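You operate a simulated robot arm through the tools that you are given. There is no shell and no other tool. Be economical: measure what you need, move in short steps, check, and stop when the job is done.

The job below is to be done with a simulated two-armed robot. You get a single attempt, and the scene is never put back.

TASK
On the top of the plank bench, fold the blue cloth in half, so that it is half as wide.

It is judged by the outcome, as a careful person would: the job done as asked, and still so three seconds after it is handed in. It fails if anything else is knocked over, pushed out of place, dropped, spilled or broken. Flat cloth is picked up by pressing the open fingertips on it (5 to 10 N) and closing them slowly along it; thin cloth reads only 2 to 8 mm in the jaws.

THE ROBOT
Two 7-joint arms with two-finger parallel grippers on one trunk, on a base that drives. Base frame: it is fixed to the floor where the robot stands at the start and does not move with it; the origin is under the middle of the robot, x ahead of it, y to its left, z up. Lengths are in mm, angles in rad, forces in N, time in s.
The left shoulder is at the start at [70, 163, 1095], the right one opposite. With the tool pointing down near the work surface each hand reaches from about 380 to 880 mm from the robot's upright axis, wherever it stands, measured 20 degrees to its own side. Places, roughly: top of the plank bench [600, 500, 800]. Payload 3.43 kg a hand.
The tool frame of a hand sits at the grasp point between the pads (the TCP): z along the fingers, y along the line on which they close. The tips reach 34 mm beyond it. Largest opening 128 mm; finger width 24, thickness 12; the body of the gripper, 48 by 130 mm, starts 96 mm behind the TCP.
Orientation is that of the tool frame in the base frame, as a unit quaternion [w, x, y, z]. With the fingers straight down and closing along the base's y, the tool's x points along the base's -x, its y along +y and its z along -z.

THE INTERFACE
- The arms move only by the tool play_rows. It takes "left_steps", "right_steps" or both (then of equal length, played together; a hand with none holds still); each is a list that holds one entry, the list of rows, each a list of 7 numbers: the shift along the tool's x, y, z in units of 20 mm (1.0 is 20 mm), then the turn, a rotation vector about the tool's x, y, z in units of 5 degrees (1.0 is 5 degrees), then the opening in per cent of the stroke, from 0 (shut) to 100 (fully open). In form: [[[tx, ty, tz, wx, wy, wz, grip], ...]]. A call has 1 to 8 rows; each row shifts and turns the commanded pose from where the row before left it, along the tool's axes as they then stand. A call with a number of a shift or a turn outside -1 to 1 is refused whole. A row lasts 0.2 s, in which the tool goes at most 50 mm and 0.15 rad; a call with a longer step from one row to the next is refused whole, and so is a gripper value outside its range. A pose out of reach is approached as far as the arm can. The call stops where the force on the tool passes 40 N (or 10 N more than at its start, if that is more) or the arm is blocked; 0.2 s more then pass. The fingers move at their own pace (about 153 mm/s each) and stop on an object; they squeeze with about 27 N. The grip force told is the motor's: it shows also when the fingers shut on nothing. Time passes only in rows, and 0.2 s behind the last, so rows that do not move let the fingers close. The reply holds the time, the measured pose of the TCP, the force on the tool along the base axes, the opening and the grip force, in the units named above and with some noise.
- Cameras (640 x 400 px; columns grow to the right, rows downward): "scene" is now at [127.9, 5.1, 1300.3]; the picture's right is [0.09, -1.00, 0.00], its down [-0.76, -0.07, -0.64] and it looks along [0.64, 0.06, -0.77] (base axes); focal length 282 px, centre (320, 200). "left" rides on the left gripper at [76, 11, -160] in its tool frame; the picture's right is [-0.15, 0.99, 0.00], its down [-0.88, -0.13, -0.46] and it looks along [-0.45, -0.07, 0.89] (tool axes); focal length 234 px, centre (320, 200). "right" rides on the right gripper at [76, -11, -160] in its tool frame; the picture's right is [0.15, 0.99, 0.00], its down [-0.88, 0.13, -0.46] and it looks along [-0.45, 0.07, 0.89] (tool axes); focal length 234 px, centre (320, 200). There is no depth. A picture from a camera that has moved, and an enlarged one, comes with that camera's place and axes in the base frame and with its lens.
- snapshot(camera): a new picture of that camera. The clock stands still meanwhile.
- lift_body(by): slides the trunk up (or, below 0, down) by that many mm; the arms and the scene camera ride with it, the base frame stays. It gives what a move gives, with no picture.
- roll_base(legs): drives the robot by 1 to 6 legs, each [ahead, left, turn to the left] in mm, mm and rad, along the robot's own axes; the way and the turn of a leg run together, so that a leg with both is an arc; at most 1500 mm and 3.142 rad a leg. The arms and the cameras ride along, it lands a little off, and it stops where it bumps. It gives what a move gives.
- pan_tilt(pan, tilt): turns the head with the scene camera to pan (to the left, within 1.501 rad either way) and tilt (down, from -0.506 to 1.204), counted from straight ahead of the robot. It gives what a move gives.
- zoom(camera, box): a new picture of the part [left, top, right, bottom] of that camera's present view, enlarged. The clock stands still meanwhile.
- job_done(): hands the job in; it is judged then, once.

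Work in short steps. Places have to be worked out from the pictures, the camera data and where the tool is seen: move nearer, look again, correct. Check each grasp and each placing, and mend what went wrong. You have 120 turns and 92 pictures in all, those below and enlarged ones among them. Open the grippers and draw the arms clear of the work before you hand the job in, unless the task says otherwise; then end with one line.

The tools are called after "Call:" by a JSON object that holds its "op" and its "data". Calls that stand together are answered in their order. play_rows: Moves the arms, as the interface text tells. Its arguments: {"type":"object","properties":{"left_steps":{"type":"array","items":{"type":"array","items":{"type":"array","items":{"type":"number"}}}},"right_steps":{"type":"array","items":{"type":"array","items":{"type":"array","items":{"type":"number"}}}}},"required":[]} The other tools are called the same way: lift_body (by) slides the trunk up or down; roll_base (legs) drives the base; pan_tilt (pan, tilt) turns the head that bears the scene camera; snapshot (camera) takes a picture; zoom (camera, box) takes an enlarged picture of a part of a camera's view; job_done () hands the job in.

At the start:

```text
t: 0.0
left_position: [660.2, 291.5, 950.2]
left_tcp_rot: [0.0, 0.0, 1.0, 0.0]
left_ft_force: [0.6, -0.8, 0.1]
left_gripper_width: 127.9
left_grasp_force: 0.0
right_position: [645.5, -322.6, 971.2]
right_tcp_rot: [0.0, -0.001, 1.0, 0.0]
right_ft_force: [-0.1, -0.2, 0.2]
right_gripper_width: 128.0
right_grasp_force: 0.1
trunk travel left (down, up): [-575.0, 365.0]
robot x, y, heading: [-3.6, 0.7, -0.002]
head pan, tilt: [0.093, 0.874]
```

scene: 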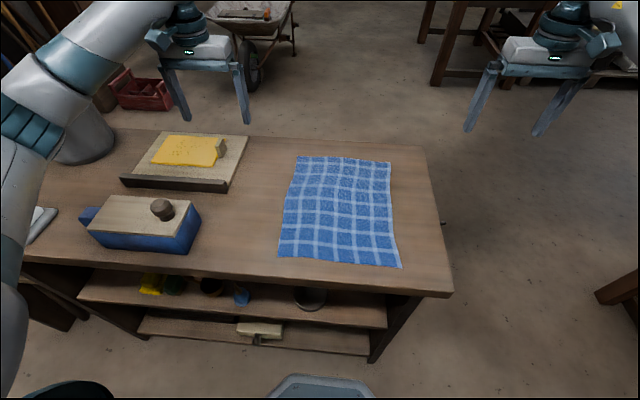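
right: 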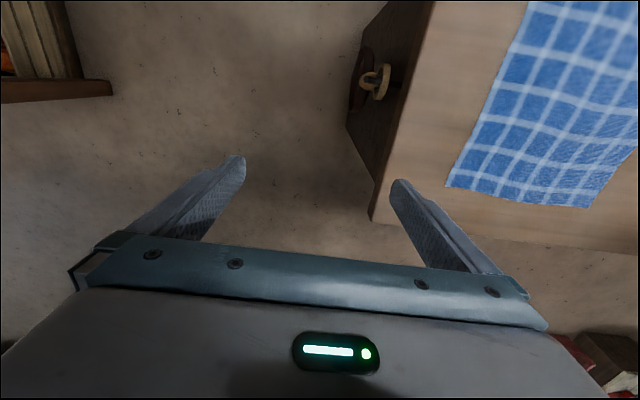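
left: 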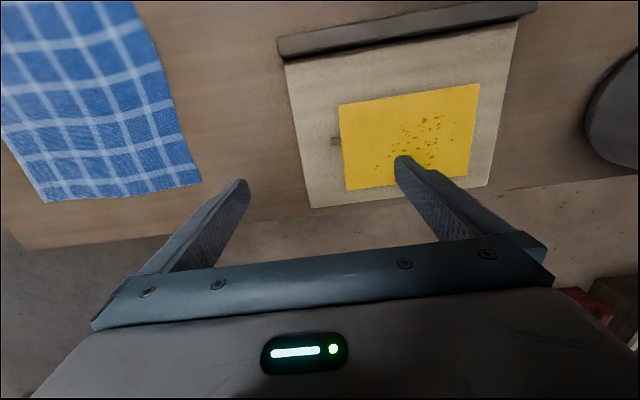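

I put the cloth at about x 418–742, y −140–125, so its shorter side runs along y. Folding its right edge over would be easiest from the bench's right end, so I'll check whether there is room to stand there.

Call:
{"op": "pan_tilt", "data": {"pan": -0.9, "tilt": 0.7}}

Call:
{"op": "snapshot", "data": {"camera": "scene"}}

```text
t: 1.3
left_position: [659.5, 291.9, 950.6]
left_tcp_rot: [0.0, 0.0, 1.0, 0.0]
left_ft_force: [-0.1, 0.4, -1.5]
left_gripper_width: 128.0
left_grasp_force: 0.0
right_position: [645.6, -324.0, 970.4]
right_tcp_rot: [0.0, 0.0, 1.0, 0.0]
right_ft_force: [-0.7, 0.2, 0.8]
right_gripper_width: 128.0
right_grasp_force: 0.0
trunk travel left (down, up): [-575.0, 365.0]
robot x, y, heading: [-3.1, -4.0, 0.005]
head pan, tilt: [-0.901, 0.7]
```

```text
88 pictures are left
camera scene: at [104.1, -68.4, 1314.5], right [-0.78, -0.62, 0.0], down [-0.4, 0.5, -0.76], along [0.48, -0.6, -0.64], focal length 282 px, centre (320, 200)
```

scene: 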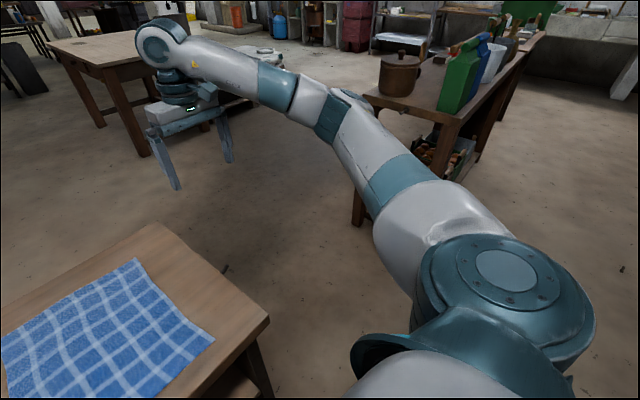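

There is about 1 m between this bench's end (y≈−225) and the bench behind it (y≈−1270), which is enough. I'll raise the trunk for clearance, then drive to about (580, −650) and face +y.

Call:
{"op": "lift_body", "data": {"by": 150}}

Call:
{"op": "roll_base", "data": {"legs": [[0, -650, 0], [585, 0, 0], [0, 0, 1.566]]}}

Call:
{"op": "pan_tilt", "data": {"pan": 0.0, "tilt": 0.9}}

Call:
{"op": "snapshot", "data": {"camera": "scene"}}

```text
t: 3.0
left_position: [659.9, 292.3, 1100.9]
left_tcp_rot: [0.0, -0.001, 1.0, 0.0]
left_ft_force: [0.7, 0.2, -0.4]
left_gripper_width: 128.0
left_grasp_force: 0.1
right_position: [646.0, -322.9, 1121.7]
right_tcp_rot: [0.0, 0.0, 1.0, 0.0]
right_ft_force: [0.2, 0.7, 1.6]
right_gripper_width: 128.2
right_grasp_force: 0.0
trunk travel left (down, up): [-725.0, 215.0]
robot x, y, heading: [-2.9, 1.2, 0.005]
head pan, tilt: [-0.901, 0.7]
```

```text
t: 13.4
left_position: [285.4, 8.5, 1099.9]
left_tcp_rot: [-0.001, 0.712, -0.702, 0.0]
left_ft_force: [-0.1, -0.3, -0.6]
left_gripper_width: 128.1
left_grasp_force: 0.0
right_position: [899.9, 3.2, 1120.8]
right_tcp_rot: [0.001, 0.712, -0.702, 0.0]
right_ft_force: [0.8, -0.3, 0.3]
right_gripper_width: 128.0
right_grasp_force: 0.2
trunk travel left (down, up): [-725.0, 215.0]
robot x, y, heading: [585.4, -645.5, 1.588]
head pan, tilt: [-0.901, 0.7]
```

```text
t: 14.6
left_position: [283.4, 8.4, 1100.0]
left_tcp_rot: [0.0, 0.712, -0.702, 0.0]
left_ft_force: [-0.2, 0.2, 0.0]
left_gripper_width: 127.7
left_grasp_force: 0.1
right_position: [900.1, 2.3, 1120.7]
right_tcp_rot: [0.0, 0.712, -0.702, 0.0]
right_ft_force: [0.0, -0.7, 0.3]
right_gripper_width: 127.8
right_grasp_force: 0.0
trunk travel left (down, up): [-725.0, 215.0]
robot x, y, heading: [587.3, -649.8, 1.59]
head pan, tilt: [0.0, 0.901]
```

```text
87 pictures are left
camera scene: at [585.0, -523.0, 1448.3], right [1.0, 0.01, 0.0], down [0.01, -0.78, -0.62], along [-0.01, 0.62, -0.78], focal length 282 px, centre (320, 200)
```

scene: 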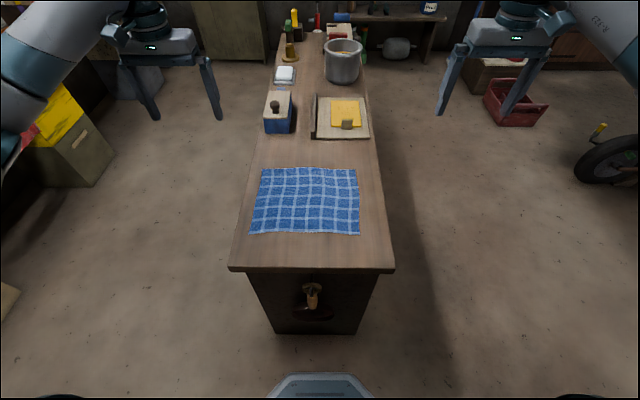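

With the bench top at z≈800, both views agree that the cloth spans x 390–687, y −126–115. I'll lower the trunk by 100 and turn each hand 90° so the fingers close across the near edge, with the cameras outward.

Call:
{"op": "lift_body", "data": {"by": -100}}

Call:
{"op": "play_rows", "data": {"left_steps": [[[0, 0, 0, 0, 0, 1, 60], [0, 0, 0, 0, 0, 1, 60], [0, 0, 0, 0, 0, 1, 60], [0, 0, 0, 0, 0, 1, 60], [0, 0, 0, 0, 0, 1, 60], [0, 0, 0, 0, 0, 1, 60], [0, 0, 0, 0, 0, 1, 60], [0, 0, 0, 0, 0, 1, 60]]], "right_steps": [[[0, 0, 0, 0, 0, -1, 60], [0, 0, 0, 0, 0, -1, 60], [0, 0, 0, 0, 0, -1, 60], [0, 0, 0, 0, 0, -1, 60], [0, 0, 0, 0, 0, -1, 60], [0, 0, 0, 0, 0, -1, 60], [0, 0, 0, 0, 0, -1, 60], [0, 0, 0, 0, 0, -1, 60]]]}}

Call:
{"op": "play_rows", "data": {"left_steps": [[[0, 0, 0, 0, 0, 1, 60], [0, 0, 0, 0, 0, 1, 60], [0, 0, 0, 0, 0, 1, 60], [0, 0, 0, 0, 0, 1, 60], [0, 0, 0, 0, 0, 1, 60], [0, 0, 0, 0, 0, 1, 60], [0, 0, 0, 0, 0, 1, 60], [0, 0, 0, 0, 0, 1, 60]]], "right_steps": [[[0, 0, 0, 0, 0, -1, 60], [0, 0, 0, 0, 0, -1, 60], [0, 0, 0, 0, 0, -1, 60], [0, 0, 0, 0, 0, -1, 60], [0, 0, 0, 0, 0, -1, 60], [0, 0, 0, 0, 0, -1, 60], [0, 0, 0, 0, 0, -1, 60], [0, 0, 0, 0, 0, -1, 60]]]}}

```text
t: 15.9
left_position: [284.3, 9.4, 1002.0]
left_tcp_rot: [0.0, 0.712, -0.702, 0.0]
left_ft_force: [0.3, -0.2, -0.7]
left_gripper_width: 128.0
left_grasp_force: 0.1
right_position: [899.9, 3.4, 1022.3]
right_tcp_rot: [0.0, 0.712, -0.702, 0.0]
right_ft_force: [0.4, -0.9, 0.6]
right_gripper_width: 128.0
right_grasp_force: 0.1
trunk travel left (down, up): [-625.0, 315.0]
robot x, y, heading: [586.7, -648.6, 1.585]
head pan, tilt: [0.0, 0.901]
```

```text
t: 17.7
left_position: [285.1, 9.7, 1000.4]
left_tcp_rot: [0.0, -0.428, 0.904, -0.001]
left_ft_force: [-0.2, 0.4, -0.4]
left_gripper_width: 76.6
left_grasp_force: 0.1
right_position: [898.6, 2.4, 1021.0]
right_tcp_rot: [0.0, 0.89, -0.456, 0.0]
right_ft_force: [-0.2, -0.3, -0.7]
right_gripper_width: 76.8
right_grasp_force: 0.0
right hand out of reach, approached as far as the arm can: row 8
trunk travel left (down, up): [-625.0, 315.0]
robot x, y, heading: [583.2, -643.9, 1.586]
head pan, tilt: [0.0, 0.901]
```

```text
t: 19.5
left_position: [284.5, 8.4, 1000.1]
left_tcp_rot: [0.001, -0.094, 0.996, 0.0]
left_ft_force: [0.0, -0.1, 0.2]
left_gripper_width: 77.1
left_grasp_force: 0.0
right_position: [901.7, 3.1, 1021.0]
right_tcp_rot: [0.0, 0.89, -0.456, 0.0]
right_ft_force: [0.4, 0.3, -0.3]
right_gripper_width: 76.9
right_grasp_force: 0.0
right hand out of reach, approached as far as the arm can: row 1, 2, 3, 4, 5, 6, 7, 8
trunk travel left (down, up): [-625.0, 315.0]
robot x, y, heading: [582.6, -647.9, 1.579]
head pan, tilt: [0.0, 0.901]
```

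The left hand turned fine, but the right wrist reached its limit at about −37°. I'll turn the right hand the other way, so its camera faces inward.

Call:
{"op": "play_rows", "data": {"left_steps": [[[0, 0, 0, 0, 0, 1, 40], [0, 0, 0, 0, 0, 1, 40], [0, 0, 0, 0, 0, 0, 40], [0, 0, 0, 0, 0, 0, 40], [0, 0, 0, 0, 0, 0, 40], [0, 0, 0, 0, 0, 0, 40], [0, 0, 0, 0, 0, 0, 40], [0, 0, 0, 0, 0, 0, 40]]], "right_steps": [[[0, 0, 0, 0, 0, 1, 40], [0, 0, 0, 0, 0, 1, 40], [0, 0, 0, 0, 0, 1, 40], [0, 0, 0, 0, 0, 1, 40], [0, 0, 0, 0, 0, 1, 40], [0, 0, 0, 0, 0, 1, 40], [0, 0, 0, 0, 0, 1, 40], [0, 0, 0, 0, 0, 1, 40]]]}}

Call:
{"op": "play_rows", "data": {"right_steps": [[[0, 0, 0, 0, 0, 1, 40], [0, 0, 0, 0, 0, 1, 40], [0, 0, 0, 0, 0, 1, 40], [0, 0, 0, 0, 0, 1, 40], [0, 0, 0, 0, 0, 1, 40], [0, 0, 0, 0, 0, 1, 40], [0, 0, 0, 0, 0, 1, 40], [0, 0, 0, 0, 0, 1, 40]]]}}

Call:
{"op": "play_rows", "data": {"right_steps": [[[0, 0, 0, 0, 0, 1, 40], [0, 0, 0, 0, 0, 1, 40], [0, 0, 0, 0, 0, 1, 40], [0, 0, 0, 0, 0, 1, 40], [0, 0, 0, 0, 0, 1, 40], [0, 0, 0, 0, 0, 1, 40], [0, 0, 0, 0, 0, 1, 40], [0, 0, 0, 0, 0, 1, 40]]]}}

```text
t: 21.3
left_position: [284.4, 8.1, 1000.1]
left_tcp_rot: [0.0, -0.007, 1.0, 0.0]
left_ft_force: [0.1, 0.2, 0.8]
left_gripper_width: 51.1
left_grasp_force: 0.1
right_position: [900.7, 3.6, 1020.6]
right_tcp_rot: [0.0, -0.68, 0.733, 0.0]
right_ft_force: [-0.3, 0.3, -0.1]
right_gripper_width: 51.1
right_grasp_force: 0.0
trunk travel left (down, up): [-625.0, 315.0]
robot x, y, heading: [588.7, -645.7, 1.584]
head pan, tilt: [0.0, 0.901]
```

```text
t: 23.1
left_position: [284.1, 9.2, 999.6]
left_tcp_rot: [-0.001, -0.007, 1.0, 0.0]
left_ft_force: [0.9, -1.2, -0.6]
left_gripper_width: 51.3
left_grasp_force: 0.1
right_position: [898.8, 3.6, 1020.7]
right_tcp_rot: [0.0, -0.389, 0.921, 0.0]
right_ft_force: [0.1, -0.1, 0.0]
right_gripper_width: 51.5
right_grasp_force: 0.1
trunk travel left (down, up): [-625.0, 315.0]
robot x, y, heading: [586.2, -645.9, 1.58]
head pan, tilt: [0.0, 0.901]
```

```text
t: 24.9
left_position: [284.5, 9.3, 999.9]
left_tcp_rot: [-0.001, -0.007, 1.0, 0.0]
left_ft_force: [0.0, 0.8, 0.6]
left_gripper_width: 51.2
left_grasp_force: 0.1
right_position: [899.2, 3.3, 1020.8]
right_tcp_rot: [0.0, -0.049, 0.999, -0.001]
right_ft_force: [0.1, -0.6, -0.5]
right_gripper_width: 51.3
right_grasp_force: 0.0
trunk travel left (down, up): [-625.0, 315.0]
robot x, y, heading: [584.7, -648.0, 1.582]
head pan, tilt: [0.0, 0.901]
```

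Both hands now close along y. I'll bring them over the near edge of the cloth, aiming for left x≈412, right x≈662, y≈−126 and z≈900.

Call:
{"op": "play_rows", "data": {"left_steps": [[[-0.8, -0.844, 0.6, 0, 0, 0.1, 40], [-0.8, -0.844, 0.6, 0, 0, 0, 40], [-0.8, -0.844, 0.6, 0, 0, 0, 40], [-0.8, -0.844, 0.6, 0, 0, 0, 40], [-0.8, -0.844, 0.6, 0, 0, 0, 40], [-0.8, -0.844, 0.6, 0, 0, 0, 40], [-0.8, -0.844, 0.6, 0, 0, 0, 40], [-0.8, -0.844, 0.6, 0, 0, 0, 40]]], "right_steps": [[[0, 0, 0, 0, 0, 1, 40], [1, -0.85, 0.75, 0, 0, 0.1, 40], [1, -0.95, 0.75, 0, 0, 0, 40], [1, -0.95, 0.75, 0, 0, 0, 40], [1, -0.95, 0.75, 0, 0, 0, 40], [1, -0.95, 0.75, 0, 0, 0, 40], [1, -0.95, 0.75, 0, 0, 0, 40], [1, -0.95, 0.75, 0, 0, 0, 40]]]}}

Call:
{"op": "play_rows", "data": {"right_steps": [[[1, 0, 0.5, 0, 0, 0, 40], [1, 0, 0.3, 0, 0, 0, 40], [1, 0, 0, 0, 0, 0, 40], [1, 0, 0, 0, 0, 0, 40], [0.85, 0, 0, 0, 0, 0, 40]]]}}

Call:
{"op": "snapshot", "data": {"camera": "scene"}}

Call:
{"op": "snapshot", "data": {"camera": "left"}}

Call:
{"op": "snapshot", "data": {"camera": "right"}}

```text
t: 26.7
left_position: [414.9, -126.2, 904.2]
left_tcp_rot: [0.0, -0.003, 1.0, 0.0]
left_ft_force: [-0.3, 0.2, 0.1]
left_gripper_width: 51.2
left_grasp_force: 0.0
right_position: [760.3, -129.4, 916.3]
right_tcp_rot: [0.0, -0.002, 1.0, 0.0]
right_ft_force: [-0.1, 0.0, 0.4]
right_gripper_width: 50.9
right_grasp_force: 0.1
trunk travel left (down, up): [-625.0, 315.0]
robot x, y, heading: [587.7, -649.1, 1.592]
head pan, tilt: [0.0, 0.901]
```

```text
t: 27.9
left_position: [414.7, -126.1, 904.2]
left_tcp_rot: [0.0, -0.002, 1.0, 0.0]
left_ft_force: [-0.9, -0.3, -0.2]
left_gripper_width: 51.5
left_grasp_force: 0.0
right_position: [663.4, -131.3, 899.8]
right_tcp_rot: [0.001, -0.002, 1.0, 0.0]
right_ft_force: [-0.1, 0.0, 0.0]
right_gripper_width: 51.4
right_grasp_force: 0.0
trunk travel left (down, up): [-625.0, 315.0]
robot x, y, heading: [589.3, -649.2, 1.588]
head pan, tilt: [0.0, 0.901]
```

```text
86 pictures are left
camera scene: at [584.4, -522.9, 1348.3], right [1.0, 0.01, 0.0], down [0.01, -0.78, -0.62], along [-0.01, 0.62, -0.78], focal length 282 px, centre (320, 200)
```

scene: 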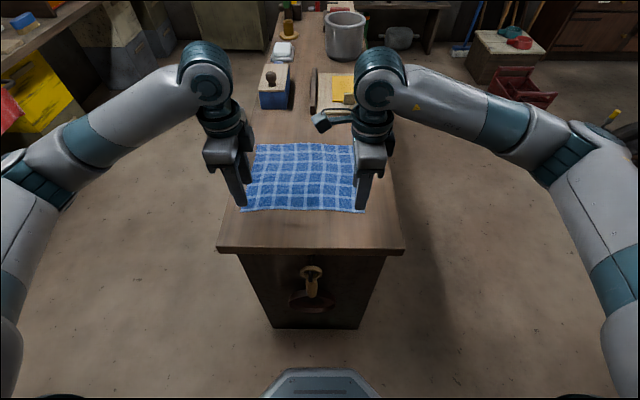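

```text
85 pictures are left
camera left: at [338.2, -115.4, 1064.1], right [0.14, 0.99, 0.0], down [0.88, -0.13, 0.46], along [0.45, -0.06, -0.89], focal length 234 px, centre (320, 200)
```

left: 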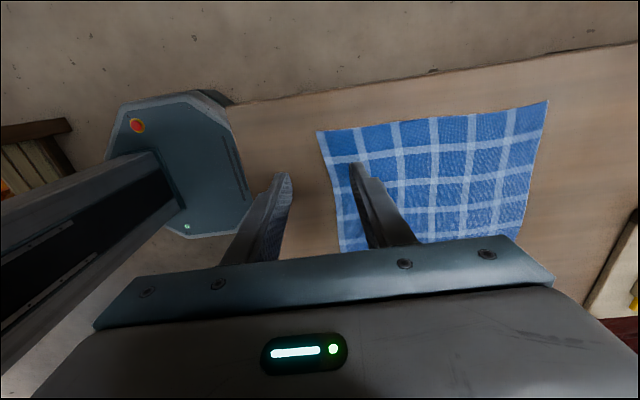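

```text
84 pictures are left
camera right: at [587.3, -139.5, 1056.7], right [-0.15, 0.99, 0.0], down [0.88, 0.13, 0.46], along [0.45, 0.07, -0.89], focal length 234 px, centre (320, 200)
```

right: 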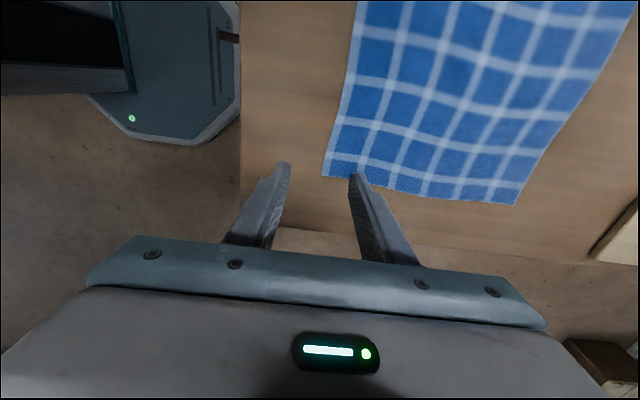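

The near edge lies at y≈−123 and the corners at x≈388 and 687. I'll put both fingertips on the cloth just inside that edge (TCP y≈−97, opening about 30 mm) and descend to just above the surface.

Call:
{"op": "play_rows", "data": {"left_steps": [[[0, 0.5, 0.5, 0, 0, 0, 24], [0, 0.5, 0.5, 0, 0, 0, 24], [0, 0.45, 0.5, 0, 0, 0, 24], [0, 0, 0.5, 0, 0, 0, 24], [0, 0, 0.5, 0, 0, 0, 24], [0, 0, 0.4, 0, 0, 0, 24], [0, 0, 0.3, 0, 0, 0, 24]]], "right_steps": [[[0, 0.6, 0.5, 0, 0, 0, 24], [0, 0.6, 0.5, 0, 0, 0, 24], [0, 0.5, 0.5, 0, 0, 0, 24], [0, 0, 0.5, 0, 0, 0, 24], [0, 0, 0.4, 0, 0, 0, 24], [0, 0, 0.3, 0, 0, 0, 24], [0, 0, 0.3, 0, 0, 0, 24]]]}}

Call:
{"op": "snapshot", "data": {"camera": "left"}}

Call:
{"op": "snapshot", "data": {"camera": "right"}}

```text
t: 29.5
left_position: [413.9, -96.5, 839.6]
left_tcp_rot: [0.0, -0.003, 1.0, -0.001]
left_ft_force: [0.0, 0.1, -0.3]
left_gripper_width: 30.8
left_grasp_force: 0.0
right_position: [665.2, -95.5, 839.9]
right_tcp_rot: [0.0, -0.002, 1.0, 0.0]
right_ft_force: [-0.6, 0.0, 0.6]
right_gripper_width: 30.8
right_grasp_force: 0.1
trunk travel left (down, up): [-625.0, 315.0]
robot x, y, heading: [589.5, -645.9, 1.583]
head pan, tilt: [0.0, 0.901]
```

```text
83 pictures are left
camera left: at [338.0, -85.6, 999.8], right [0.14, 0.99, 0.0], down [0.88, -0.13, 0.46], along [0.45, -0.06, -0.89], focal length 234 px, centre (320, 200)
```

left: 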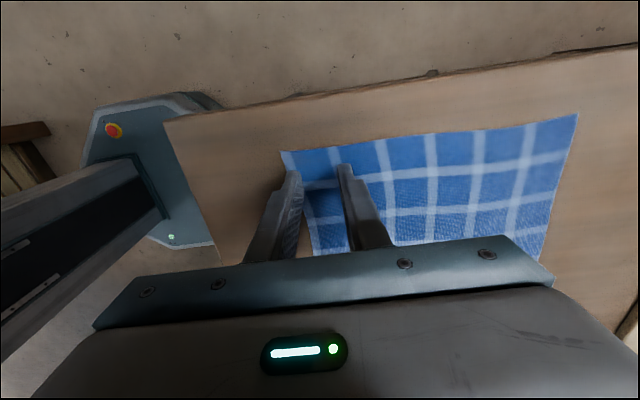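

```text
82 pictures are left
camera right: at [588.5, -105.4, 996.9], right [-0.15, 0.99, 0.0], down [0.88, 0.13, 0.46], along [0.45, 0.07, -0.89], focal length 234 px, centre (320, 200)
```

right: 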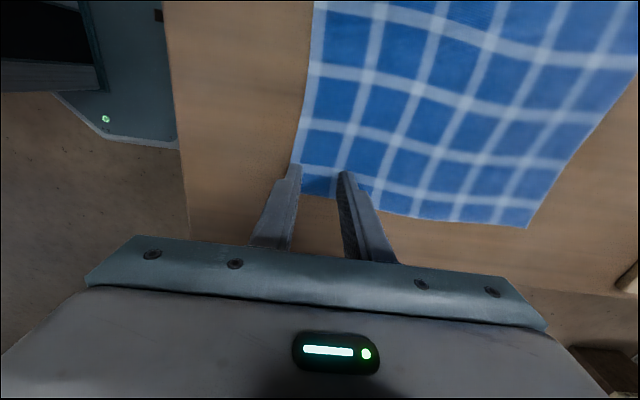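

The outer fingers sit right on the edge, so I'll shift both hands 7 mm inward and creep down to contact.

Call:
{"op": "play_rows", "data": {"left_steps": [[[0, 0.35, 0, 0, 0, 0, 24], [0, 0, 0.1, 0, 0, 0, 24], [0, 0, 0.1, 0, 0, 0, 24]]], "right_steps": [[[0, 0.3, 0, 0, 0, 0, 24], [0, 0, 0.1, 0, 0, 0, 24], [0, 0, 0.1, 0, 0, 0, 24]]]}}

Call:
{"op": "play_rows", "data": {"left_steps": [[[0, 0, 0.05, 0, 0, 0, 24], [0, 0, 0.05, 0, 0, 0, 24]]], "right_steps": [[[0, 0, 0.05, 0, 0, 0, 24], [0, 0, 0.05, 0, 0, 0, 24]]]}}

```text
t: 30.3
left_position: [413.1, -89.2, 836.6]
left_tcp_rot: [0.0, -0.003, 1.0, 0.0]
left_ft_force: [-0.2, -0.4, 0.5]
left_gripper_width: 30.8
left_grasp_force: 0.1
right_position: [663.4, -88.8, 837.2]
right_tcp_rot: [0.0, -0.002, 1.0, 0.0]
right_ft_force: [-0.4, 0.6, 0.6]
right_gripper_width: 30.9
right_grasp_force: 0.0
trunk travel left (down, up): [-625.0, 315.0]
robot x, y, heading: [586.4, -649.7, 1.587]
head pan, tilt: [0.0, 0.901]
```

```text
t: 30.9
left_position: [413.7, -89.4, 834.8]
left_tcp_rot: [-0.001, -0.002, 1.0, 0.001]
left_ft_force: [0.7, -0.3, 6.2]
left_gripper_width: 30.4
left_grasp_force: 0.1
right_position: [663.9, -89.1, 835.6]
right_tcp_rot: [0.0, -0.003, 1.0, 0.0]
right_ft_force: [0.9, 0.9, 5.1]
right_gripper_width: 30.5
right_grasp_force: 0.1
trunk travel left (down, up): [-625.0, 315.0]
robot x, y, heading: [586.0, -647.4, 1.581]
head pan, tilt: [0.0, 0.901]
```

Contact is about 5–6 N on both hands. I'll press slightly more and close slowly along the cloth.

Call:
{"op": "play_rows", "data": {"left_steps": [[[0, 0, 0.03, 0, 0, 0, 22], [0, 0, 0, 0, 0, 0, 19], [0, 0, 0, 0, 0, 0, 16], [0, 0, 0, 0, 0, 0, 13], [0, 0, 0, 0, 0, 0, 10], [0, 0, 0, 0, 0, 0, 7], [0, 0, 0, 0, 0, 0, 3], [0, 0, 0, 0, 0, 0, 0]]], "right_steps": [[[0, 0, 0.04, 0, 0, 0, 22], [0, 0, 0, 0, 0, 0, 19], [0, 0, 0, 0, 0, 0, 16], [0, 0, 0, 0, 0, 0, 13], [0, 0, 0, 0, 0, 0, 10], [0, 0, 0, 0, 0, 0, 7], [0, 0, 0, 0, 0, 0, 3], [0, 0, 0, 0, 0, 0, 0]]]}}

Call:
{"op": "zoom", "data": {"camera": "scene", "box": [200, 120, 420, 260]}}

```text
t: 32.7
left_position: [412.9, -91.1, 836.8]
left_tcp_rot: [0.001, -0.002, 1.0, 0.001]
left_ft_force: [0.1, 0.7, 13.3]
left_gripper_width: 2.2
left_grasp_force: 27.4
right_position: [663.5, -91.2, 835.6]
right_tcp_rot: [0.0, -0.003, 1.0, 0.001]
right_ft_force: [-1.0, 0.8, 14.6]
right_gripper_width: 2.1
right_grasp_force: 27.3
trunk travel left (down, up): [-625.0, 315.0]
robot x, y, heading: [584.0, -647.6, 1.582]
head pan, tilt: [0.0, 0.901]
```

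```text
2.86 times, centred on (310, 190) of scene
camera zoom: at [585.1, -525.8, 1348.7], right [1.0, 0.01, 0.0], down [0.01, -0.78, -0.62], along [-0.01, 0.62, -0.78], focal length 807 px, centre (349, 229)
```

zoom: 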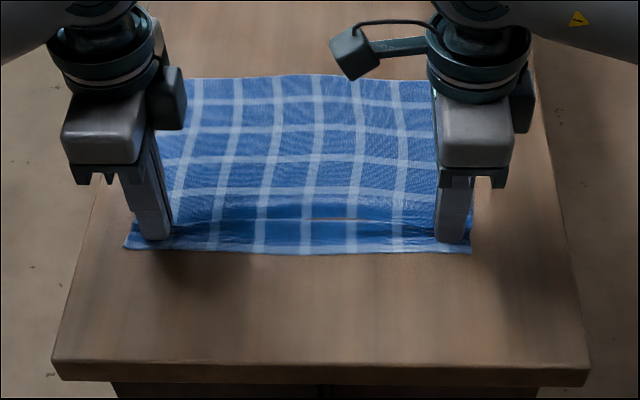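

Both jaws read about 2 mm with cloth gathered between them. I'll lift 40 mm, moving inward a little, to check the grip.

Call:
{"op": "play_rows", "data": {"left_steps": [[[0, 0.1, -0.4, 0, 0, 0, 0], [0, 0.2, -0.5, 0, 0, 0, 0], [0, 0.2, -0.5, 0, 0, 0, 0], [0, 0.3, -0.6, 0, 0, 0, 0]]], "right_steps": [[[0, 0.1, -0.4, 0, 0, 0, 0], [0, 0.2, -0.5, 0, 0, 0, 0], [0, 0.2, -0.5, 0, 0, 0, 0], [0, 0.3, -0.6, 0, 0, 0, 0]]]}}

Call:
{"op": "zoom", "data": {"camera": "scene", "box": [200, 120, 420, 260]}}

Call:
{"op": "snapshot", "data": {"camera": "right"}}

```text
t: 33.7
left_position: [413.7, -74.6, 874.8]
left_tcp_rot: [0.0, -0.003, 1.0, 0.0]
left_ft_force: [1.0, 0.1, -0.1]
left_gripper_width: 2.2
left_grasp_force: 26.9
right_position: [664.9, -72.9, 873.4]
right_tcp_rot: [0.0, -0.003, 1.0, -0.001]
right_ft_force: [0.0, 0.7, 0.8]
right_gripper_width: 2.1
right_grasp_force: 27.1
trunk travel left (down, up): [-625.0, 315.0]
robot x, y, heading: [589.9, -645.4, 1.587]
head pan, tilt: [0.0, 0.901]
```

```text
2.86 times, centred on (310, 190) of scene
camera zoom: at [585.0, -523.4, 1348.3], right [1.0, 0.01, 0.0], down [0.01, -0.78, -0.62], along [-0.01, 0.62, -0.78], focal length 807 px, centre (349, 229)
```

zoom: 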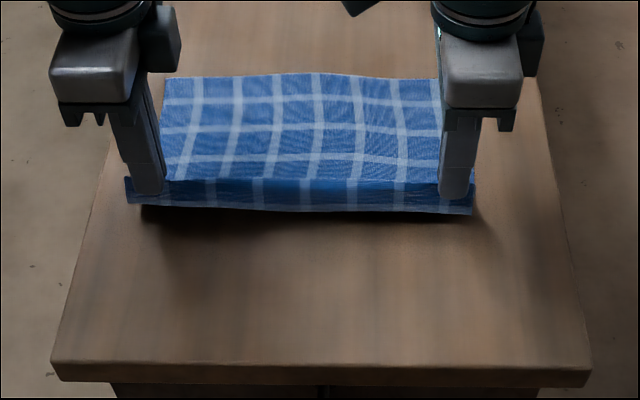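

```text
79 pictures are left
camera right: at [588.6, -84.0, 1030.3], right [-0.15, 0.99, 0.0], down [0.88, 0.13, 0.46], along [0.45, 0.07, -0.89], focal length 234 px, centre (320, 200)
```

right: 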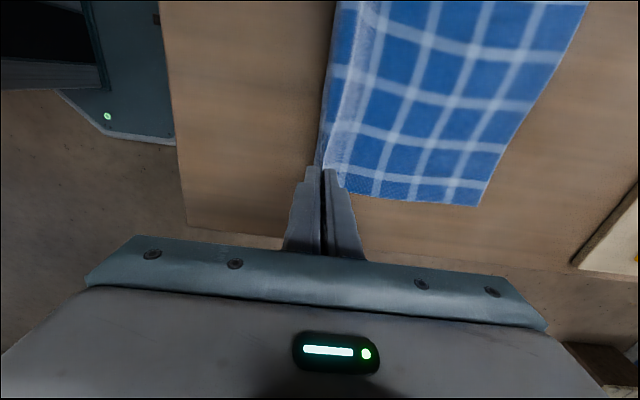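

The grip holds, but about 25 mm of hem hangs outside the pinch and would end up folded back on top. I'll put the edge back down, let go, and grip again right at the edge.

Call:
{"op": "play_rows", "data": {"left_steps": [[[0, -0.35, 0.6, 0, 0, 0, 0], [0, -0.25, 0.5, 0, 0, 0, 0], [0, -0.3, 0.5, 0, 0, 0, 0], [0, -0.1, 0.25, 0, 0, 0, 0], [0, 0, 0, 0, 0, 0, 10], [0, 0, 0, 0, 0, 0, 24], [0, 0, 0, 0, 0, 0, 24]]], "right_steps": [[[0, -0.35, 0.6, 0, 0, 0, 0], [0, -0.25, 0.5, 0, 0, 0, 0], [0, -0.3, 0.5, 0, 0, 0, 0], [0, -0.1, 0.25, 0, 0, 0, 0], [0, 0, 0, 0, 0, 0, 10], [0, 0, 0, 0, 0, 0, 24], [0, 0, 0, 0, 0, 0, 24]]]}}

Call:
{"op": "play_rows", "data": {"left_steps": [[[0, 0, -0.5, 0, 0, 0, 24], [0, 0, -0.8, 0, 0, 0, 24], [0, 0, -0.8, 0, 0, 0, 24], [0, -0.4, 0, 0, 0, 0, 24], [0, -0.9, 0, 0, 0, 0, 24], [0, -0.5, 0, 0, 0, 0, 24]]], "right_steps": [[[0, 0, -0.5, 0, 0, 0, 24], [0, 0, -0.8, 0, 0, 0, 24], [0, 0, -0.8, 0, 0, 0, 24], [0, -0.4, 0, 0, 0, 0, 24], [0, -0.9, 0, 0, 0, 0, 24], [0, -0.5, 0, 0, 0, 0, 24]]]}}

Call:
{"op": "zoom", "data": {"camera": "scene", "box": [200, 120, 420, 260]}}

Call:
{"op": "snapshot", "data": {"camera": "left"}}

Call:
{"op": "snapshot", "data": {"camera": "right"}}

```text
t: 35.3
left_position: [414.1, -93.7, 836.5]
left_tcp_rot: [0.0, -0.002, 1.0, 0.0]
left_ft_force: [-0.7, -0.3, 0.4]
left_gripper_width: 30.6
left_grasp_force: 0.4
right_position: [664.2, -93.4, 837.1]
right_tcp_rot: [0.0, -0.003, 1.0, 0.001]
right_ft_force: [0.1, -0.2, 1.6]
right_gripper_width: 30.7
right_grasp_force: 0.1
trunk travel left (down, up): [-625.0, 315.0]
robot x, y, heading: [583.9, -648.7, 1.584]
head pan, tilt: [0.0, 0.901]
```

```text
t: 36.7
left_position: [413.0, -130.0, 878.2]
left_tcp_rot: [0.0, -0.002, 1.0, 0.0]
left_ft_force: [0.2, 0.2, 0.2]
left_gripper_width: 30.5
left_grasp_force: 0.0
right_position: [662.6, -129.5, 878.3]
right_tcp_rot: [0.001, -0.003, 1.0, -0.001]
right_ft_force: [0.0, 0.7, -0.3]
right_gripper_width: 30.8
right_grasp_force: 0.1
trunk travel left (down, up): [-625.0, 315.0]
robot x, y, heading: [585.3, -645.9, 1.586]
head pan, tilt: [0.0, 0.901]
```

```text
2.86 times, centred on (310, 190) of scene
camera zoom: at [584.9, -523.0, 1348.3], right [1.0, 0.01, 0.0], down [0.01, -0.78, -0.62], along [-0.01, 0.62, -0.78], focal length 807 px, centre (349, 229)
```

zoom: 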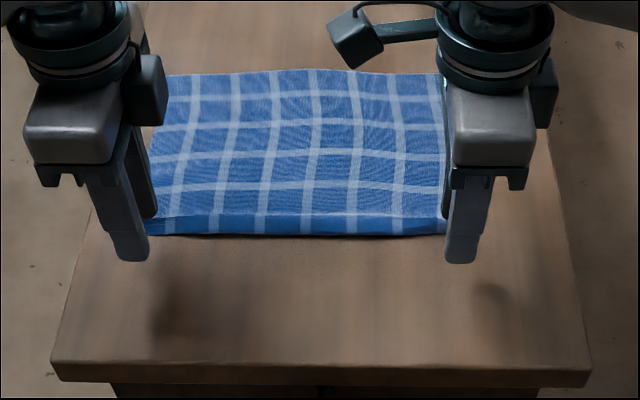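

```text
77 pictures are left
camera left: at [338.0, -119.6, 1038.0], right [0.14, 0.99, 0.0], down [0.88, -0.13, 0.46], along [0.45, -0.06, -0.89], focal length 234 px, centre (320, 200)
```

left: 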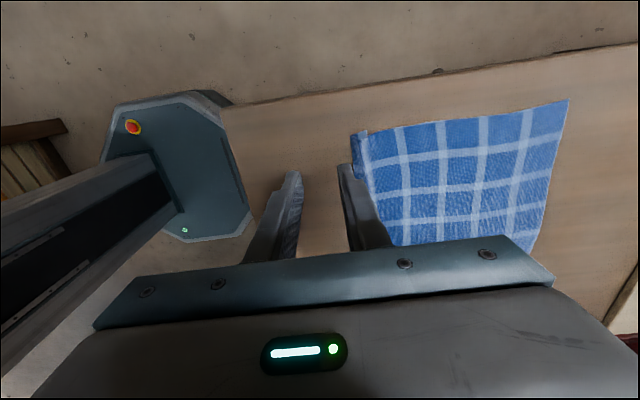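

```text
76 pictures are left
camera right: at [588.5, -140.0, 1035.7], right [-0.15, 0.99, 0.0], down [0.88, 0.13, 0.46], along [0.45, 0.07, -0.89], focal length 234 px, centre (320, 200)
```

right: 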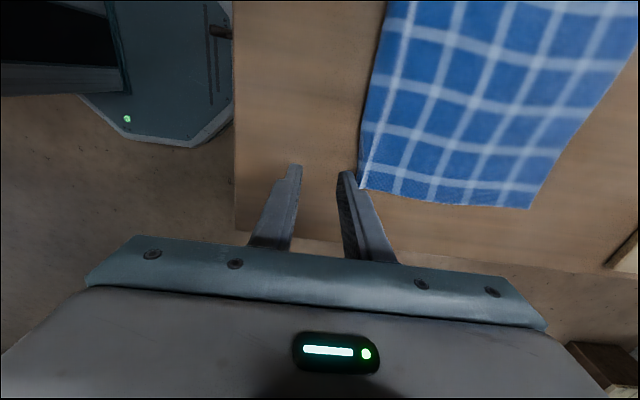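

The hem looks partly rolled. I'll move the hands back a little and look closer.

Call:
{"op": "play_rows", "data": {"left_steps": [[[0, -1, -0.3, 0, 0, 0, 24], [0, -1, -0.3, 0, 0, 0, 24], [0, -1, 0, 0, 0, 0, 24]]], "right_steps": [[[0, -1, -0.3, 0, 0, 0, 24], [0, -1, -0.3, 0, 0, 0, 24], [0, -1, 0, 0, 0, 0, 24]]]}}

Call:
{"op": "zoom", "data": {"camera": "scene", "box": [230, 130, 380, 225]}}

Call:
{"op": "zoom", "data": {"camera": "right", "box": [330, 0, 580, 220]}}

Call:
{"op": "zoom", "data": {"camera": "left", "box": [340, 80, 600, 250]}}

```text
t: 37.5
left_position: [412.8, -191.3, 891.1]
left_tcp_rot: [0.0, -0.002, 1.0, 0.0]
left_ft_force: [0.5, 0.0, 0.3]
left_gripper_width: 30.8
left_grasp_force: 0.1
right_position: [664.5, -191.2, 889.8]
right_tcp_rot: [0.0, -0.003, 1.0, -0.001]
right_ft_force: [-0.1, 1.2, -0.3]
right_gripper_width: 30.6
right_grasp_force: 0.1
trunk travel left (down, up): [-625.0, 315.0]
robot x, y, heading: [587.4, -650.4, 1.586]
head pan, tilt: [0.0, 0.901]
```

```text
4.21 times, centred on (305, 178) of scene
camera zoom: at [584.8, -523.9, 1348.4], right [1.0, 0.01, 0.0], down [0.01, -0.78, -0.62], along [-0.01, 0.62, -0.78], focal length 1189 px, centre (383, 295)
```

zoom: 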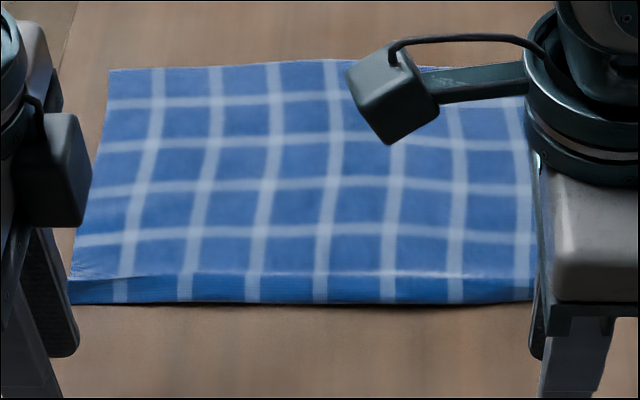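

```text
1.82 times, centred on (455, 110) of right
camera zoom: at [588.8, -200.4, 1047.7], right [-0.15, 0.99, 0.0], down [0.88, 0.13, 0.46], along [0.45, 0.07, -0.89], focal length 426 px, centre (74, 364)
```

zoom: 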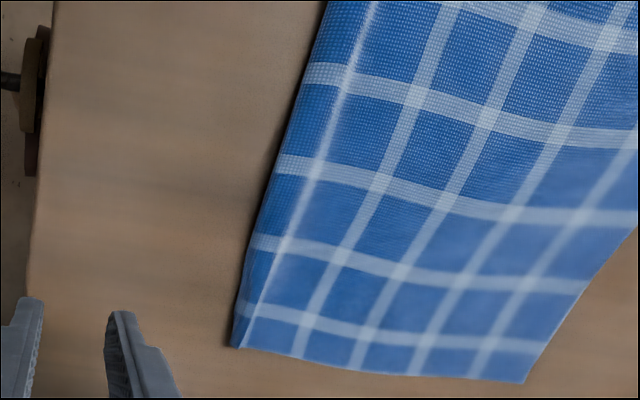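

```text
2.35 times, centred on (470, 165) of left
camera zoom: at [338.4, -180.5, 1050.7], right [0.14, 0.99, 0.0], down [0.88, -0.13, 0.46], along [0.45, -0.06, -0.89], focal length 551 px, centre (-33, 282)
```

zoom: 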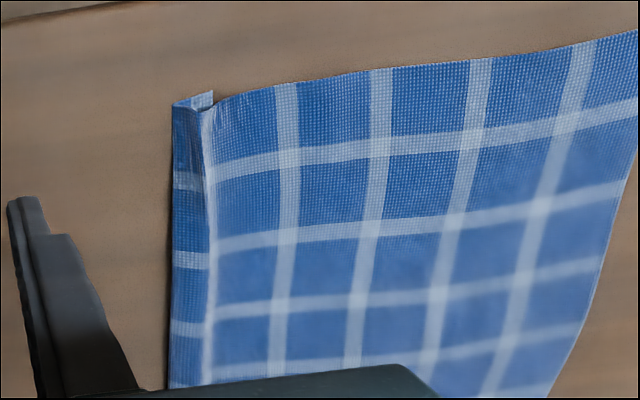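

The hem (about 22 mm) has tucked under, and the visible edge is now at y≈−80. I'll pinch further in (y≈−40), lift so the hem hangs free, and then lower it while moving inward so it trails outward flat.

Call:
{"op": "play_rows", "data": {"left_steps": [[[0, 1, 0, 0, 0, 0, 24], [0, 1, 0, 0, 0, 0, 24], [0, 1, 0, 0, 0, 0, 24], [0, 1, 0, 0, 0, 0, 24], [0, 1, 0.3, 0, 0, 0, 24], [0, 1, 0.5, 0, 0, 0, 24], [0, 1, 0.8, 0, 0, 0, 24], [0, 0.55, 0.8, 0, 0, 0, 24]]], "right_steps": [[[0, 1, 0, 0, 0, 0, 24], [0, 1, 0, 0, 0, 0, 24], [0, 1, 0, 0, 0, 0, 24], [0, 1, 0, 0, 0, 0, 24], [0, 1, 0.3, 0, 0, 0, 24], [0, 1, 0.5, 0, 0, 0, 24], [0, 1, 0.8, 0, 0, 0, 24], [0, 0.55, 0.75, 0, 0, 0, 24]]]}}

Call:
{"op": "play_rows", "data": {"left_steps": [[[0, 0, 0.15, 0, 0, 0, 24], [0, 0, 0.1, 0, 0, 0, 24]]], "right_steps": [[[0, 0, 0.15, 0, 0, 0, 24], [0, 0, 0.1, 0, 0, 0, 24]]]}}

Call:
{"op": "snapshot", "data": {"camera": "left"}}

```text
t: 39.3
left_position: [413.4, -38.2, 841.4]
left_tcp_rot: [0.0, -0.002, 1.0, -0.001]
left_ft_force: [0.4, -1.3, -0.6]
left_gripper_width: 30.7
left_grasp_force: 0.2
right_position: [662.0, -38.2, 842.5]
right_tcp_rot: [0.001, -0.002, 1.0, 0.001]
right_ft_force: [0.2, -0.3, -0.6]
right_gripper_width: 30.6
right_grasp_force: 0.0
trunk travel left (down, up): [-625.0, 315.0]
robot x, y, heading: [581.3, -645.1, 1.582]
head pan, tilt: [0.0, 0.901]
```

```text
t: 39.9
left_position: [413.1, -38.8, 838.0]
left_tcp_rot: [0.0, -0.003, 1.0, 0.0]
left_ft_force: [-0.8, -0.4, -0.8]
left_gripper_width: 30.6
left_grasp_force: 0.1
right_position: [663.7, -37.7, 838.7]
right_tcp_rot: [0.001, -0.002, 1.0, -0.001]
right_ft_force: [-1.1, -0.4, 0.1]
right_gripper_width: 30.8
right_grasp_force: 0.1
trunk travel left (down, up): [-625.0, 315.0]
robot x, y, heading: [588.0, -646.1, 1.584]
head pan, tilt: [0.0, 0.901]
```

```text
72 pictures are left
camera left: at [337.5, -27.9, 997.7], right [0.14, 0.99, 0.0], down [0.88, -0.13, 0.46], along [0.45, -0.06, -0.89], focal length 234 px, centre (320, 200)
```

left: 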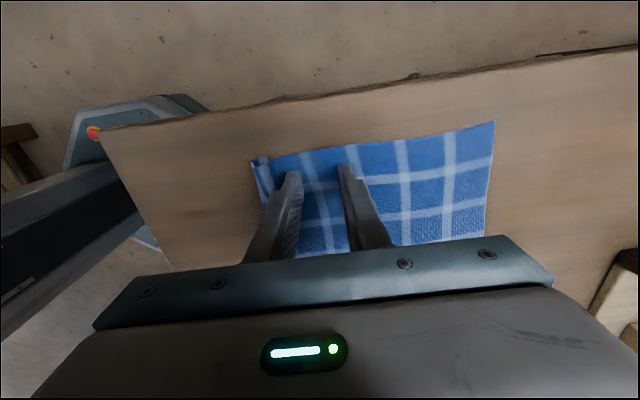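

The outer finger stands just inside the ridge, as planned. I'll press down and close.

Call:
{"op": "play_rows", "data": {"left_steps": [[[0, 0, 0.1, 0, 0, 0, 24], [0, 0, 0.06, 0, 0, 0, 24], [0, 0, 0.06, 0, 0, 0, 24]]], "right_steps": [[[0, 0, 0.1, 0, 0, 0, 24], [0, 0, 0.07, 0, 0, 0, 24], [0, 0, 0.07, 0, 0, 0, 24]]]}}

Call:
{"op": "play_rows", "data": {"left_steps": [[[0, 0, 0, 0, 0, 0, 20], [0, 0, 0, 0, 0, 0, 17], [0, 0, 0, 0, 0, 0, 14], [0, 0, 0, 0, 0, 0, 11], [0, 0, 0, 0, 0, 0, 8], [0, 0, 0, 0, 0, 0, 5], [0, 0, 0, 0, 0, 0, 0], [0, 0, 0, 0, 0, 0, 0]]], "right_steps": [[[0, 0, 0, 0, 0, 0, 20], [0, 0, 0, 0, 0, 0, 17], [0, 0, 0, 0, 0, 0, 14], [0, 0, 0, 0, 0, 0, 11], [0, 0, 0, 0, 0, 0, 8], [0, 0, 0, 0, 0, 0, 5], [0, 0, 0, 0, 0, 0, 0], [0, 0, 0, 0, 0, 0, 0]]]}}

Call:
{"op": "play_rows", "data": {"left_steps": [[[0, 0, -0.5, 0, 0, 0, 0], [0, 0.1, -0.7, 0, 0, 0, 0], [0, 0.2, -0.8, 0, 0, 0, 0], [0, 0.3, -0.8, 0, 0, 0, 0], [0, 0.3, -0.8, 0, 0, 0, 0], [0, 0.3, -0.5, 0, 0, 0, 0], [0, 0, 0, 0, 0, 0, 0]]], "right_steps": [[[0, 0, -0.5, 0, 0, 0, 0], [0, 0.1, -0.7, 0, 0, 0, 0], [0, 0.2, -0.8, 0, 0, 0, 0], [0, 0.3, -0.8, 0, 0, 0, 0], [0, 0.3, -0.8, 0, 0, 0, 0], [0, 0.3, -0.5, 0, 0, 0, 0], [0, 0, 0, 0, 0, 0, 0]]]}}

Call:
{"op": "zoom", "data": {"camera": "scene", "box": [220, 110, 400, 225]}}

Call:
{"op": "snapshot", "data": {"camera": "left"}}

```text
t: 40.7
left_position: [412.9, -39.6, 836.9]
left_tcp_rot: [0.0, -0.002, 1.0, 0.001]
left_ft_force: [-0.7, 2.3, 10.2]
left_gripper_width: 30.4
left_grasp_force: 0.1
right_position: [664.4, -39.0, 835.2]
right_tcp_rot: [-0.001, -0.003, 1.0, 0.001]
right_ft_force: [-1.0, 0.9, 10.1]
right_gripper_width: 30.2
right_grasp_force: 0.0
trunk travel left (down, up): [-625.0, 315.0]
robot x, y, heading: [581.8, -646.2, 1.584]
head pan, tilt: [0.0, 0.901]
```

```text
t: 42.5
left_position: [413.5, -41.9, 835.5]
left_tcp_rot: [-0.001, -0.002, 1.0, 0.002]
left_ft_force: [0.6, 1.1, 14.3]
left_gripper_width: 2.1
left_grasp_force: 27.5
right_position: [663.3, -41.2, 835.8]
right_tcp_rot: [0.001, -0.003, 1.0, 0.001]
right_ft_force: [0.2, -0.6, 16.3]
right_gripper_width: 2.1
right_grasp_force: 27.4
trunk travel left (down, up): [-625.0, 315.0]
robot x, y, heading: [584.7, -643.5, 1.582]
head pan, tilt: [0.0, 0.901]
```

```text
t: 44.1
left_position: [413.8, -14.1, 915.8]
left_tcp_rot: [0.001, -0.003, 1.0, 0.001]
left_ft_force: [-1.3, -0.7, -0.1]
left_gripper_width: 2.0
left_grasp_force: 27.5
right_position: [662.3, -14.5, 915.3]
right_tcp_rot: [-0.001, -0.003, 1.0, 0.0]
right_ft_force: [-0.6, 0.4, 0.5]
right_gripper_width: 2.0
right_grasp_force: 27.3
trunk travel left (down, up): [-625.0, 315.0]
robot x, y, heading: [585.2, -645.1, 1.585]
head pan, tilt: [0.0, 0.901]
```

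```text
3.48 times, centred on (310, 168) of scene
camera zoom: at [584.9, -523.1, 1348.3], right [1.0, 0.01, 0.0], down [0.01, -0.78, -0.62], along [-0.01, 0.62, -0.78], focal length 982 px, centre (355, 313)
```

zoom: 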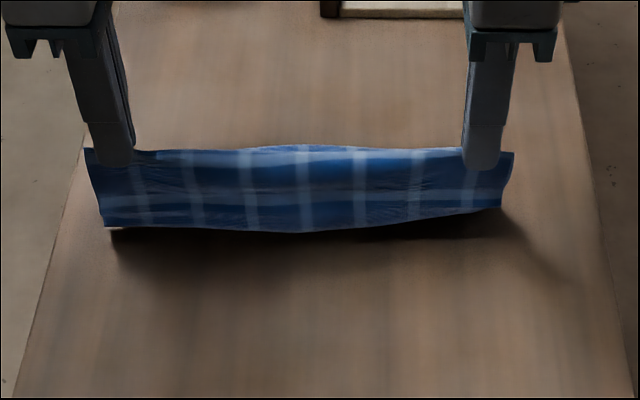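

```text
70 pictures are left
camera left: at [337.4, -3.2, 1075.4], right [0.14, 0.99, 0.0], down [0.88, -0.13, 0.46], along [0.45, -0.06, -0.89], focal length 234 px, centre (320, 200)
```

left: 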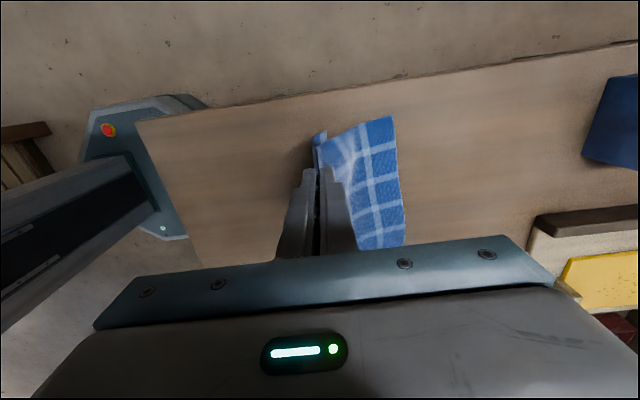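

The hem has unrolled and hangs free, about 65 mm below the pinch. I'll pull the cloth back taut, then lower it with a small inward motion so the hem lays outward.

Call:
{"op": "play_rows", "data": {"left_steps": [[[0, -0.7, 0, 0, 0, 0, 0], [0, -0.7, 0, 0, 0, 0, 0], [0, -0.7, 0, 0, 0, 0, 0], [0, -0.7, 0, 0, 0, 0, 0], [0, -0.4, 0.4, 0, 0, 0, 0], [0, 0, 0, 0, 0, 0, 0], [0, 0, 0, 0, 0, 0, 0], [0, 0, 0, 0, 0, 0, 0]]], "right_steps": [[[0, -0.7, 0, 0, 0, 0, 0], [0, -0.7, 0, 0, 0, 0, 0], [0, -0.7, 0, 0, 0, 0, 0], [0, -0.7, 0, 0, 0, 0, 0], [0, -0.4, 0.4, 0, 0, 0, 0], [0, 0, 0, 0, 0, 0, 0], [0, 0, 0, 0, 0, 0, 0], [0, 0, 0, 0, 0, 0, 0]]]}}

Call:
{"op": "play_rows", "data": {"left_steps": [[[0, 0.3, 0.5, 0, 0, 0, 0], [0, 0.4, 0.4, 0, 0, 0, 0], [0, 0.4, 0.4, 0, 0, 0, 0], [0, 0.3, 0.5, 0, 0, 0, 0], [0, 0.1, 0.5, 0, 0, 0, 0], [0, 0, 0.5, 0, 0, 0, 0], [0, 0, 0.4, 0, 0, 0, 0]]], "right_steps": [[[0, 0.3, 0.5, 0, 0, 0, 0], [0, 0.4, 0.4, 0, 0, 0, 0], [0, 0.4, 0.4, 0, 0, 0, 0], [0, 0.3, 0.5, 0, 0, 0, 0], [0, 0.1, 0.5, 0, 0, 0, 0], [0, 0, 0.5, 0, 0, 0, 0], [0, 0, 0.4, 0, 0, 0, 0]]]}}

Call:
{"op": "zoom", "data": {"camera": "scene", "box": [220, 110, 400, 225]}}

Call:
{"op": "snapshot", "data": {"camera": "left"}}

```text
t: 45.9
left_position: [412.9, -77.7, 908.3]
left_tcp_rot: [0.0, -0.004, 1.0, 0.0]
left_ft_force: [0.2, -0.1, -0.1]
left_gripper_width: 2.0
left_grasp_force: 26.6
right_position: [664.5, -79.0, 907.1]
right_tcp_rot: [0.0, -0.003, 1.0, -0.001]
right_ft_force: [-0.2, -0.4, -0.2]
right_gripper_width: 2.0
right_grasp_force: 26.9
trunk travel left (down, up): [-625.0, 315.0]
robot x, y, heading: [585.7, -646.0, 1.584]
head pan, tilt: [0.0, 0.901]
```

```text
t: 47.5
left_position: [413.5, -49.1, 843.1]
left_tcp_rot: [0.0, -0.003, 1.0, -0.001]
left_ft_force: [-1.0, -0.2, 0.0]
left_gripper_width: 1.8
left_grasp_force: 27.1
right_position: [664.6, -47.9, 843.2]
right_tcp_rot: [0.0, -0.003, 1.0, 0.0]
right_ft_force: [0.0, 0.1, 0.5]
right_gripper_width: 2.1
right_grasp_force: 26.9
trunk travel left (down, up): [-625.0, 315.0]
robot x, y, heading: [587.0, -647.8, 1.58]
head pan, tilt: [0.0, 0.901]
```

```text
3.48 times, centred on (310, 168) of scene
camera zoom: at [584.9, -522.9, 1348.3], right [1.0, 0.01, 0.0], down [0.01, -0.78, -0.62], along [-0.01, 0.62, -0.78], focal length 982 px, centre (355, 313)
```

zoom: 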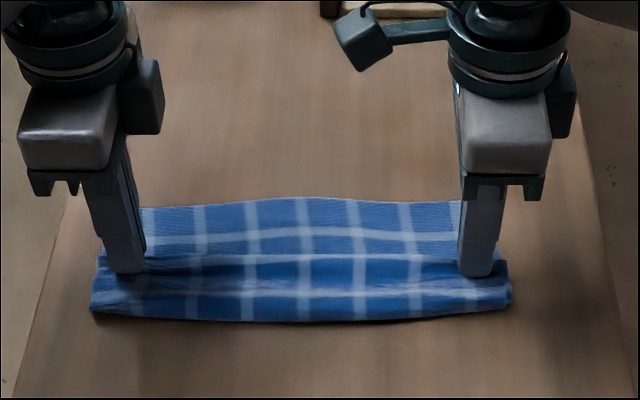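

```text
68 pictures are left
camera left: at [337.8, -37.3, 1003.2], right [0.14, 0.99, 0.0], down [0.88, -0.13, 0.46], along [0.45, -0.07, -0.89], focal length 234 px, centre (320, 200)
```

left: 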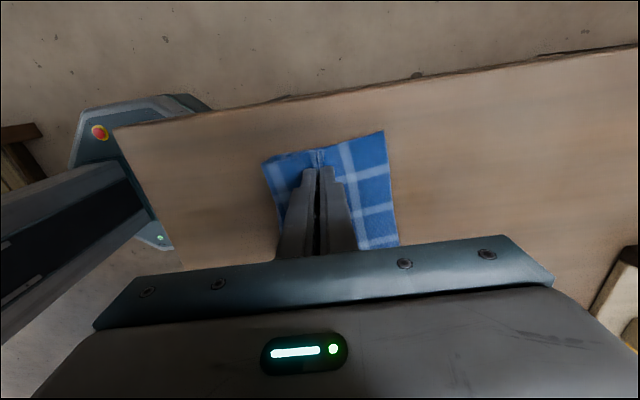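

The hem now lies outward, with a bump behind the pinch. I'll release and lift away to see the state of the cloth.

Call:
{"op": "play_rows", "data": {"left_steps": [[[0, 0, 0.3, 0, 0, 0, 0], [0, 0, 0, 0, 0, 0, 10], [0, 0, 0, 0, 0, 0, 24], [0, 0, -0.3, 0, 0, 0, 24], [0, 0, -0.8, 0, 0, 0, 24], [0, 0, -1, 0, 0, 0, 24], [0, 0, -1, 0, 0, 0, 24], [0, 0, -1, 0, 0, 0, 24]]], "right_steps": [[[0, 0, 0.3, 0, 0, 0, 0], [0, 0, 0, 0, 0, 0, 10], [0, 0, 0, 0, 0, 0, 24], [0, 0, -0.3, 0, 0, 0, 24], [0, 0, -0.8, 0, 0, 0, 24], [0, 0, -1, 0, 0, 0, 24], [0, 0, -1, 0, 0, 0, 24], [0, 0, -1, 0, 0, 0, 24]]]}}

Call:
{"op": "zoom", "data": {"camera": "scene", "box": [220, 110, 400, 225]}}

Call:
{"op": "zoom", "data": {"camera": "left", "box": [200, 80, 440, 260]}}

Call:
{"op": "zoom", "data": {"camera": "right", "box": [200, 0, 480, 200]}}

```text
t: 49.3
left_position: [413.8, -49.6, 919.3]
left_tcp_rot: [-0.001, -0.003, 1.0, 0.0]
left_ft_force: [0.5, 0.1, 0.1]
left_gripper_width: 30.8
left_grasp_force: 0.1
right_position: [663.8, -49.7, 919.7]
right_tcp_rot: [0.0, -0.003, 1.0, 0.001]
right_ft_force: [0.7, -0.4, 0.3]
right_gripper_width: 30.9
right_grasp_force: 0.0
trunk travel left (down, up): [-625.0, 315.0]
robot x, y, heading: [587.3, -647.4, 1.587]
head pan, tilt: [0.0, 0.901]
```

```text
3.48 times, centred on (310, 168) of scene
camera zoom: at [585.0, -523.6, 1348.3], right [1.0, 0.01, 0.0], down [0.01, -0.78, -0.62], along [-0.01, 0.62, -0.78], focal length 982 px, centre (355, 313)
```

zoom: 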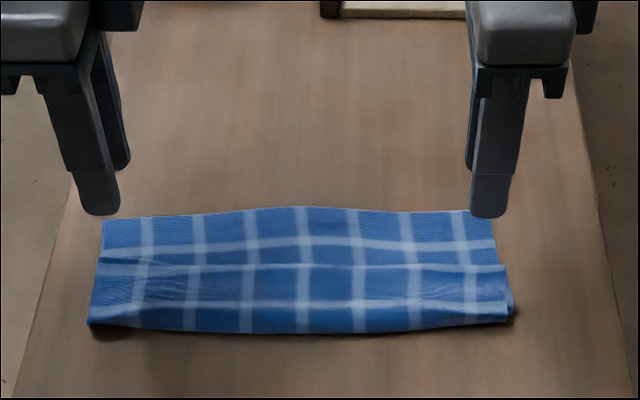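

```text
2.22 times, centred on (320, 170) of left
camera zoom: at [337.5, -38.8, 1079.0], right [0.14, 0.99, 0.0], down [0.88, -0.13, 0.46], along [0.45, -0.06, -0.89], focal length 520 px, centre (320, 267)
```

zoom: 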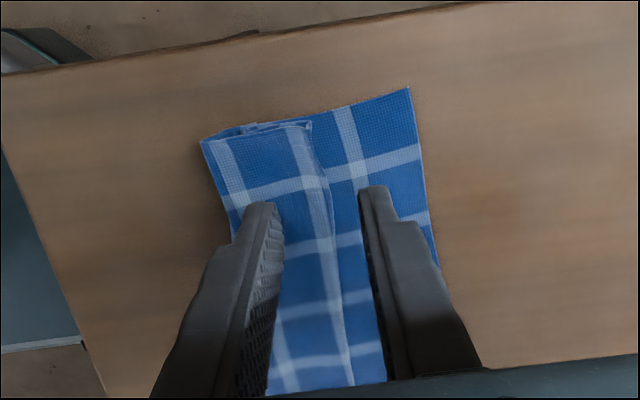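

```text
2.00 times, centred on (340, 100) of right
camera zoom: at [588.2, -58.9, 1076.2], right [-0.15, 0.99, 0.0], down [0.88, 0.13, 0.46], along [0.45, 0.07, -0.89], focal length 468 px, centre (280, 400)
```

zoom: 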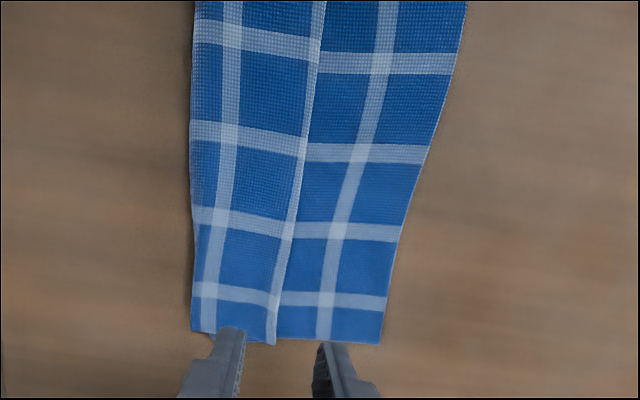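

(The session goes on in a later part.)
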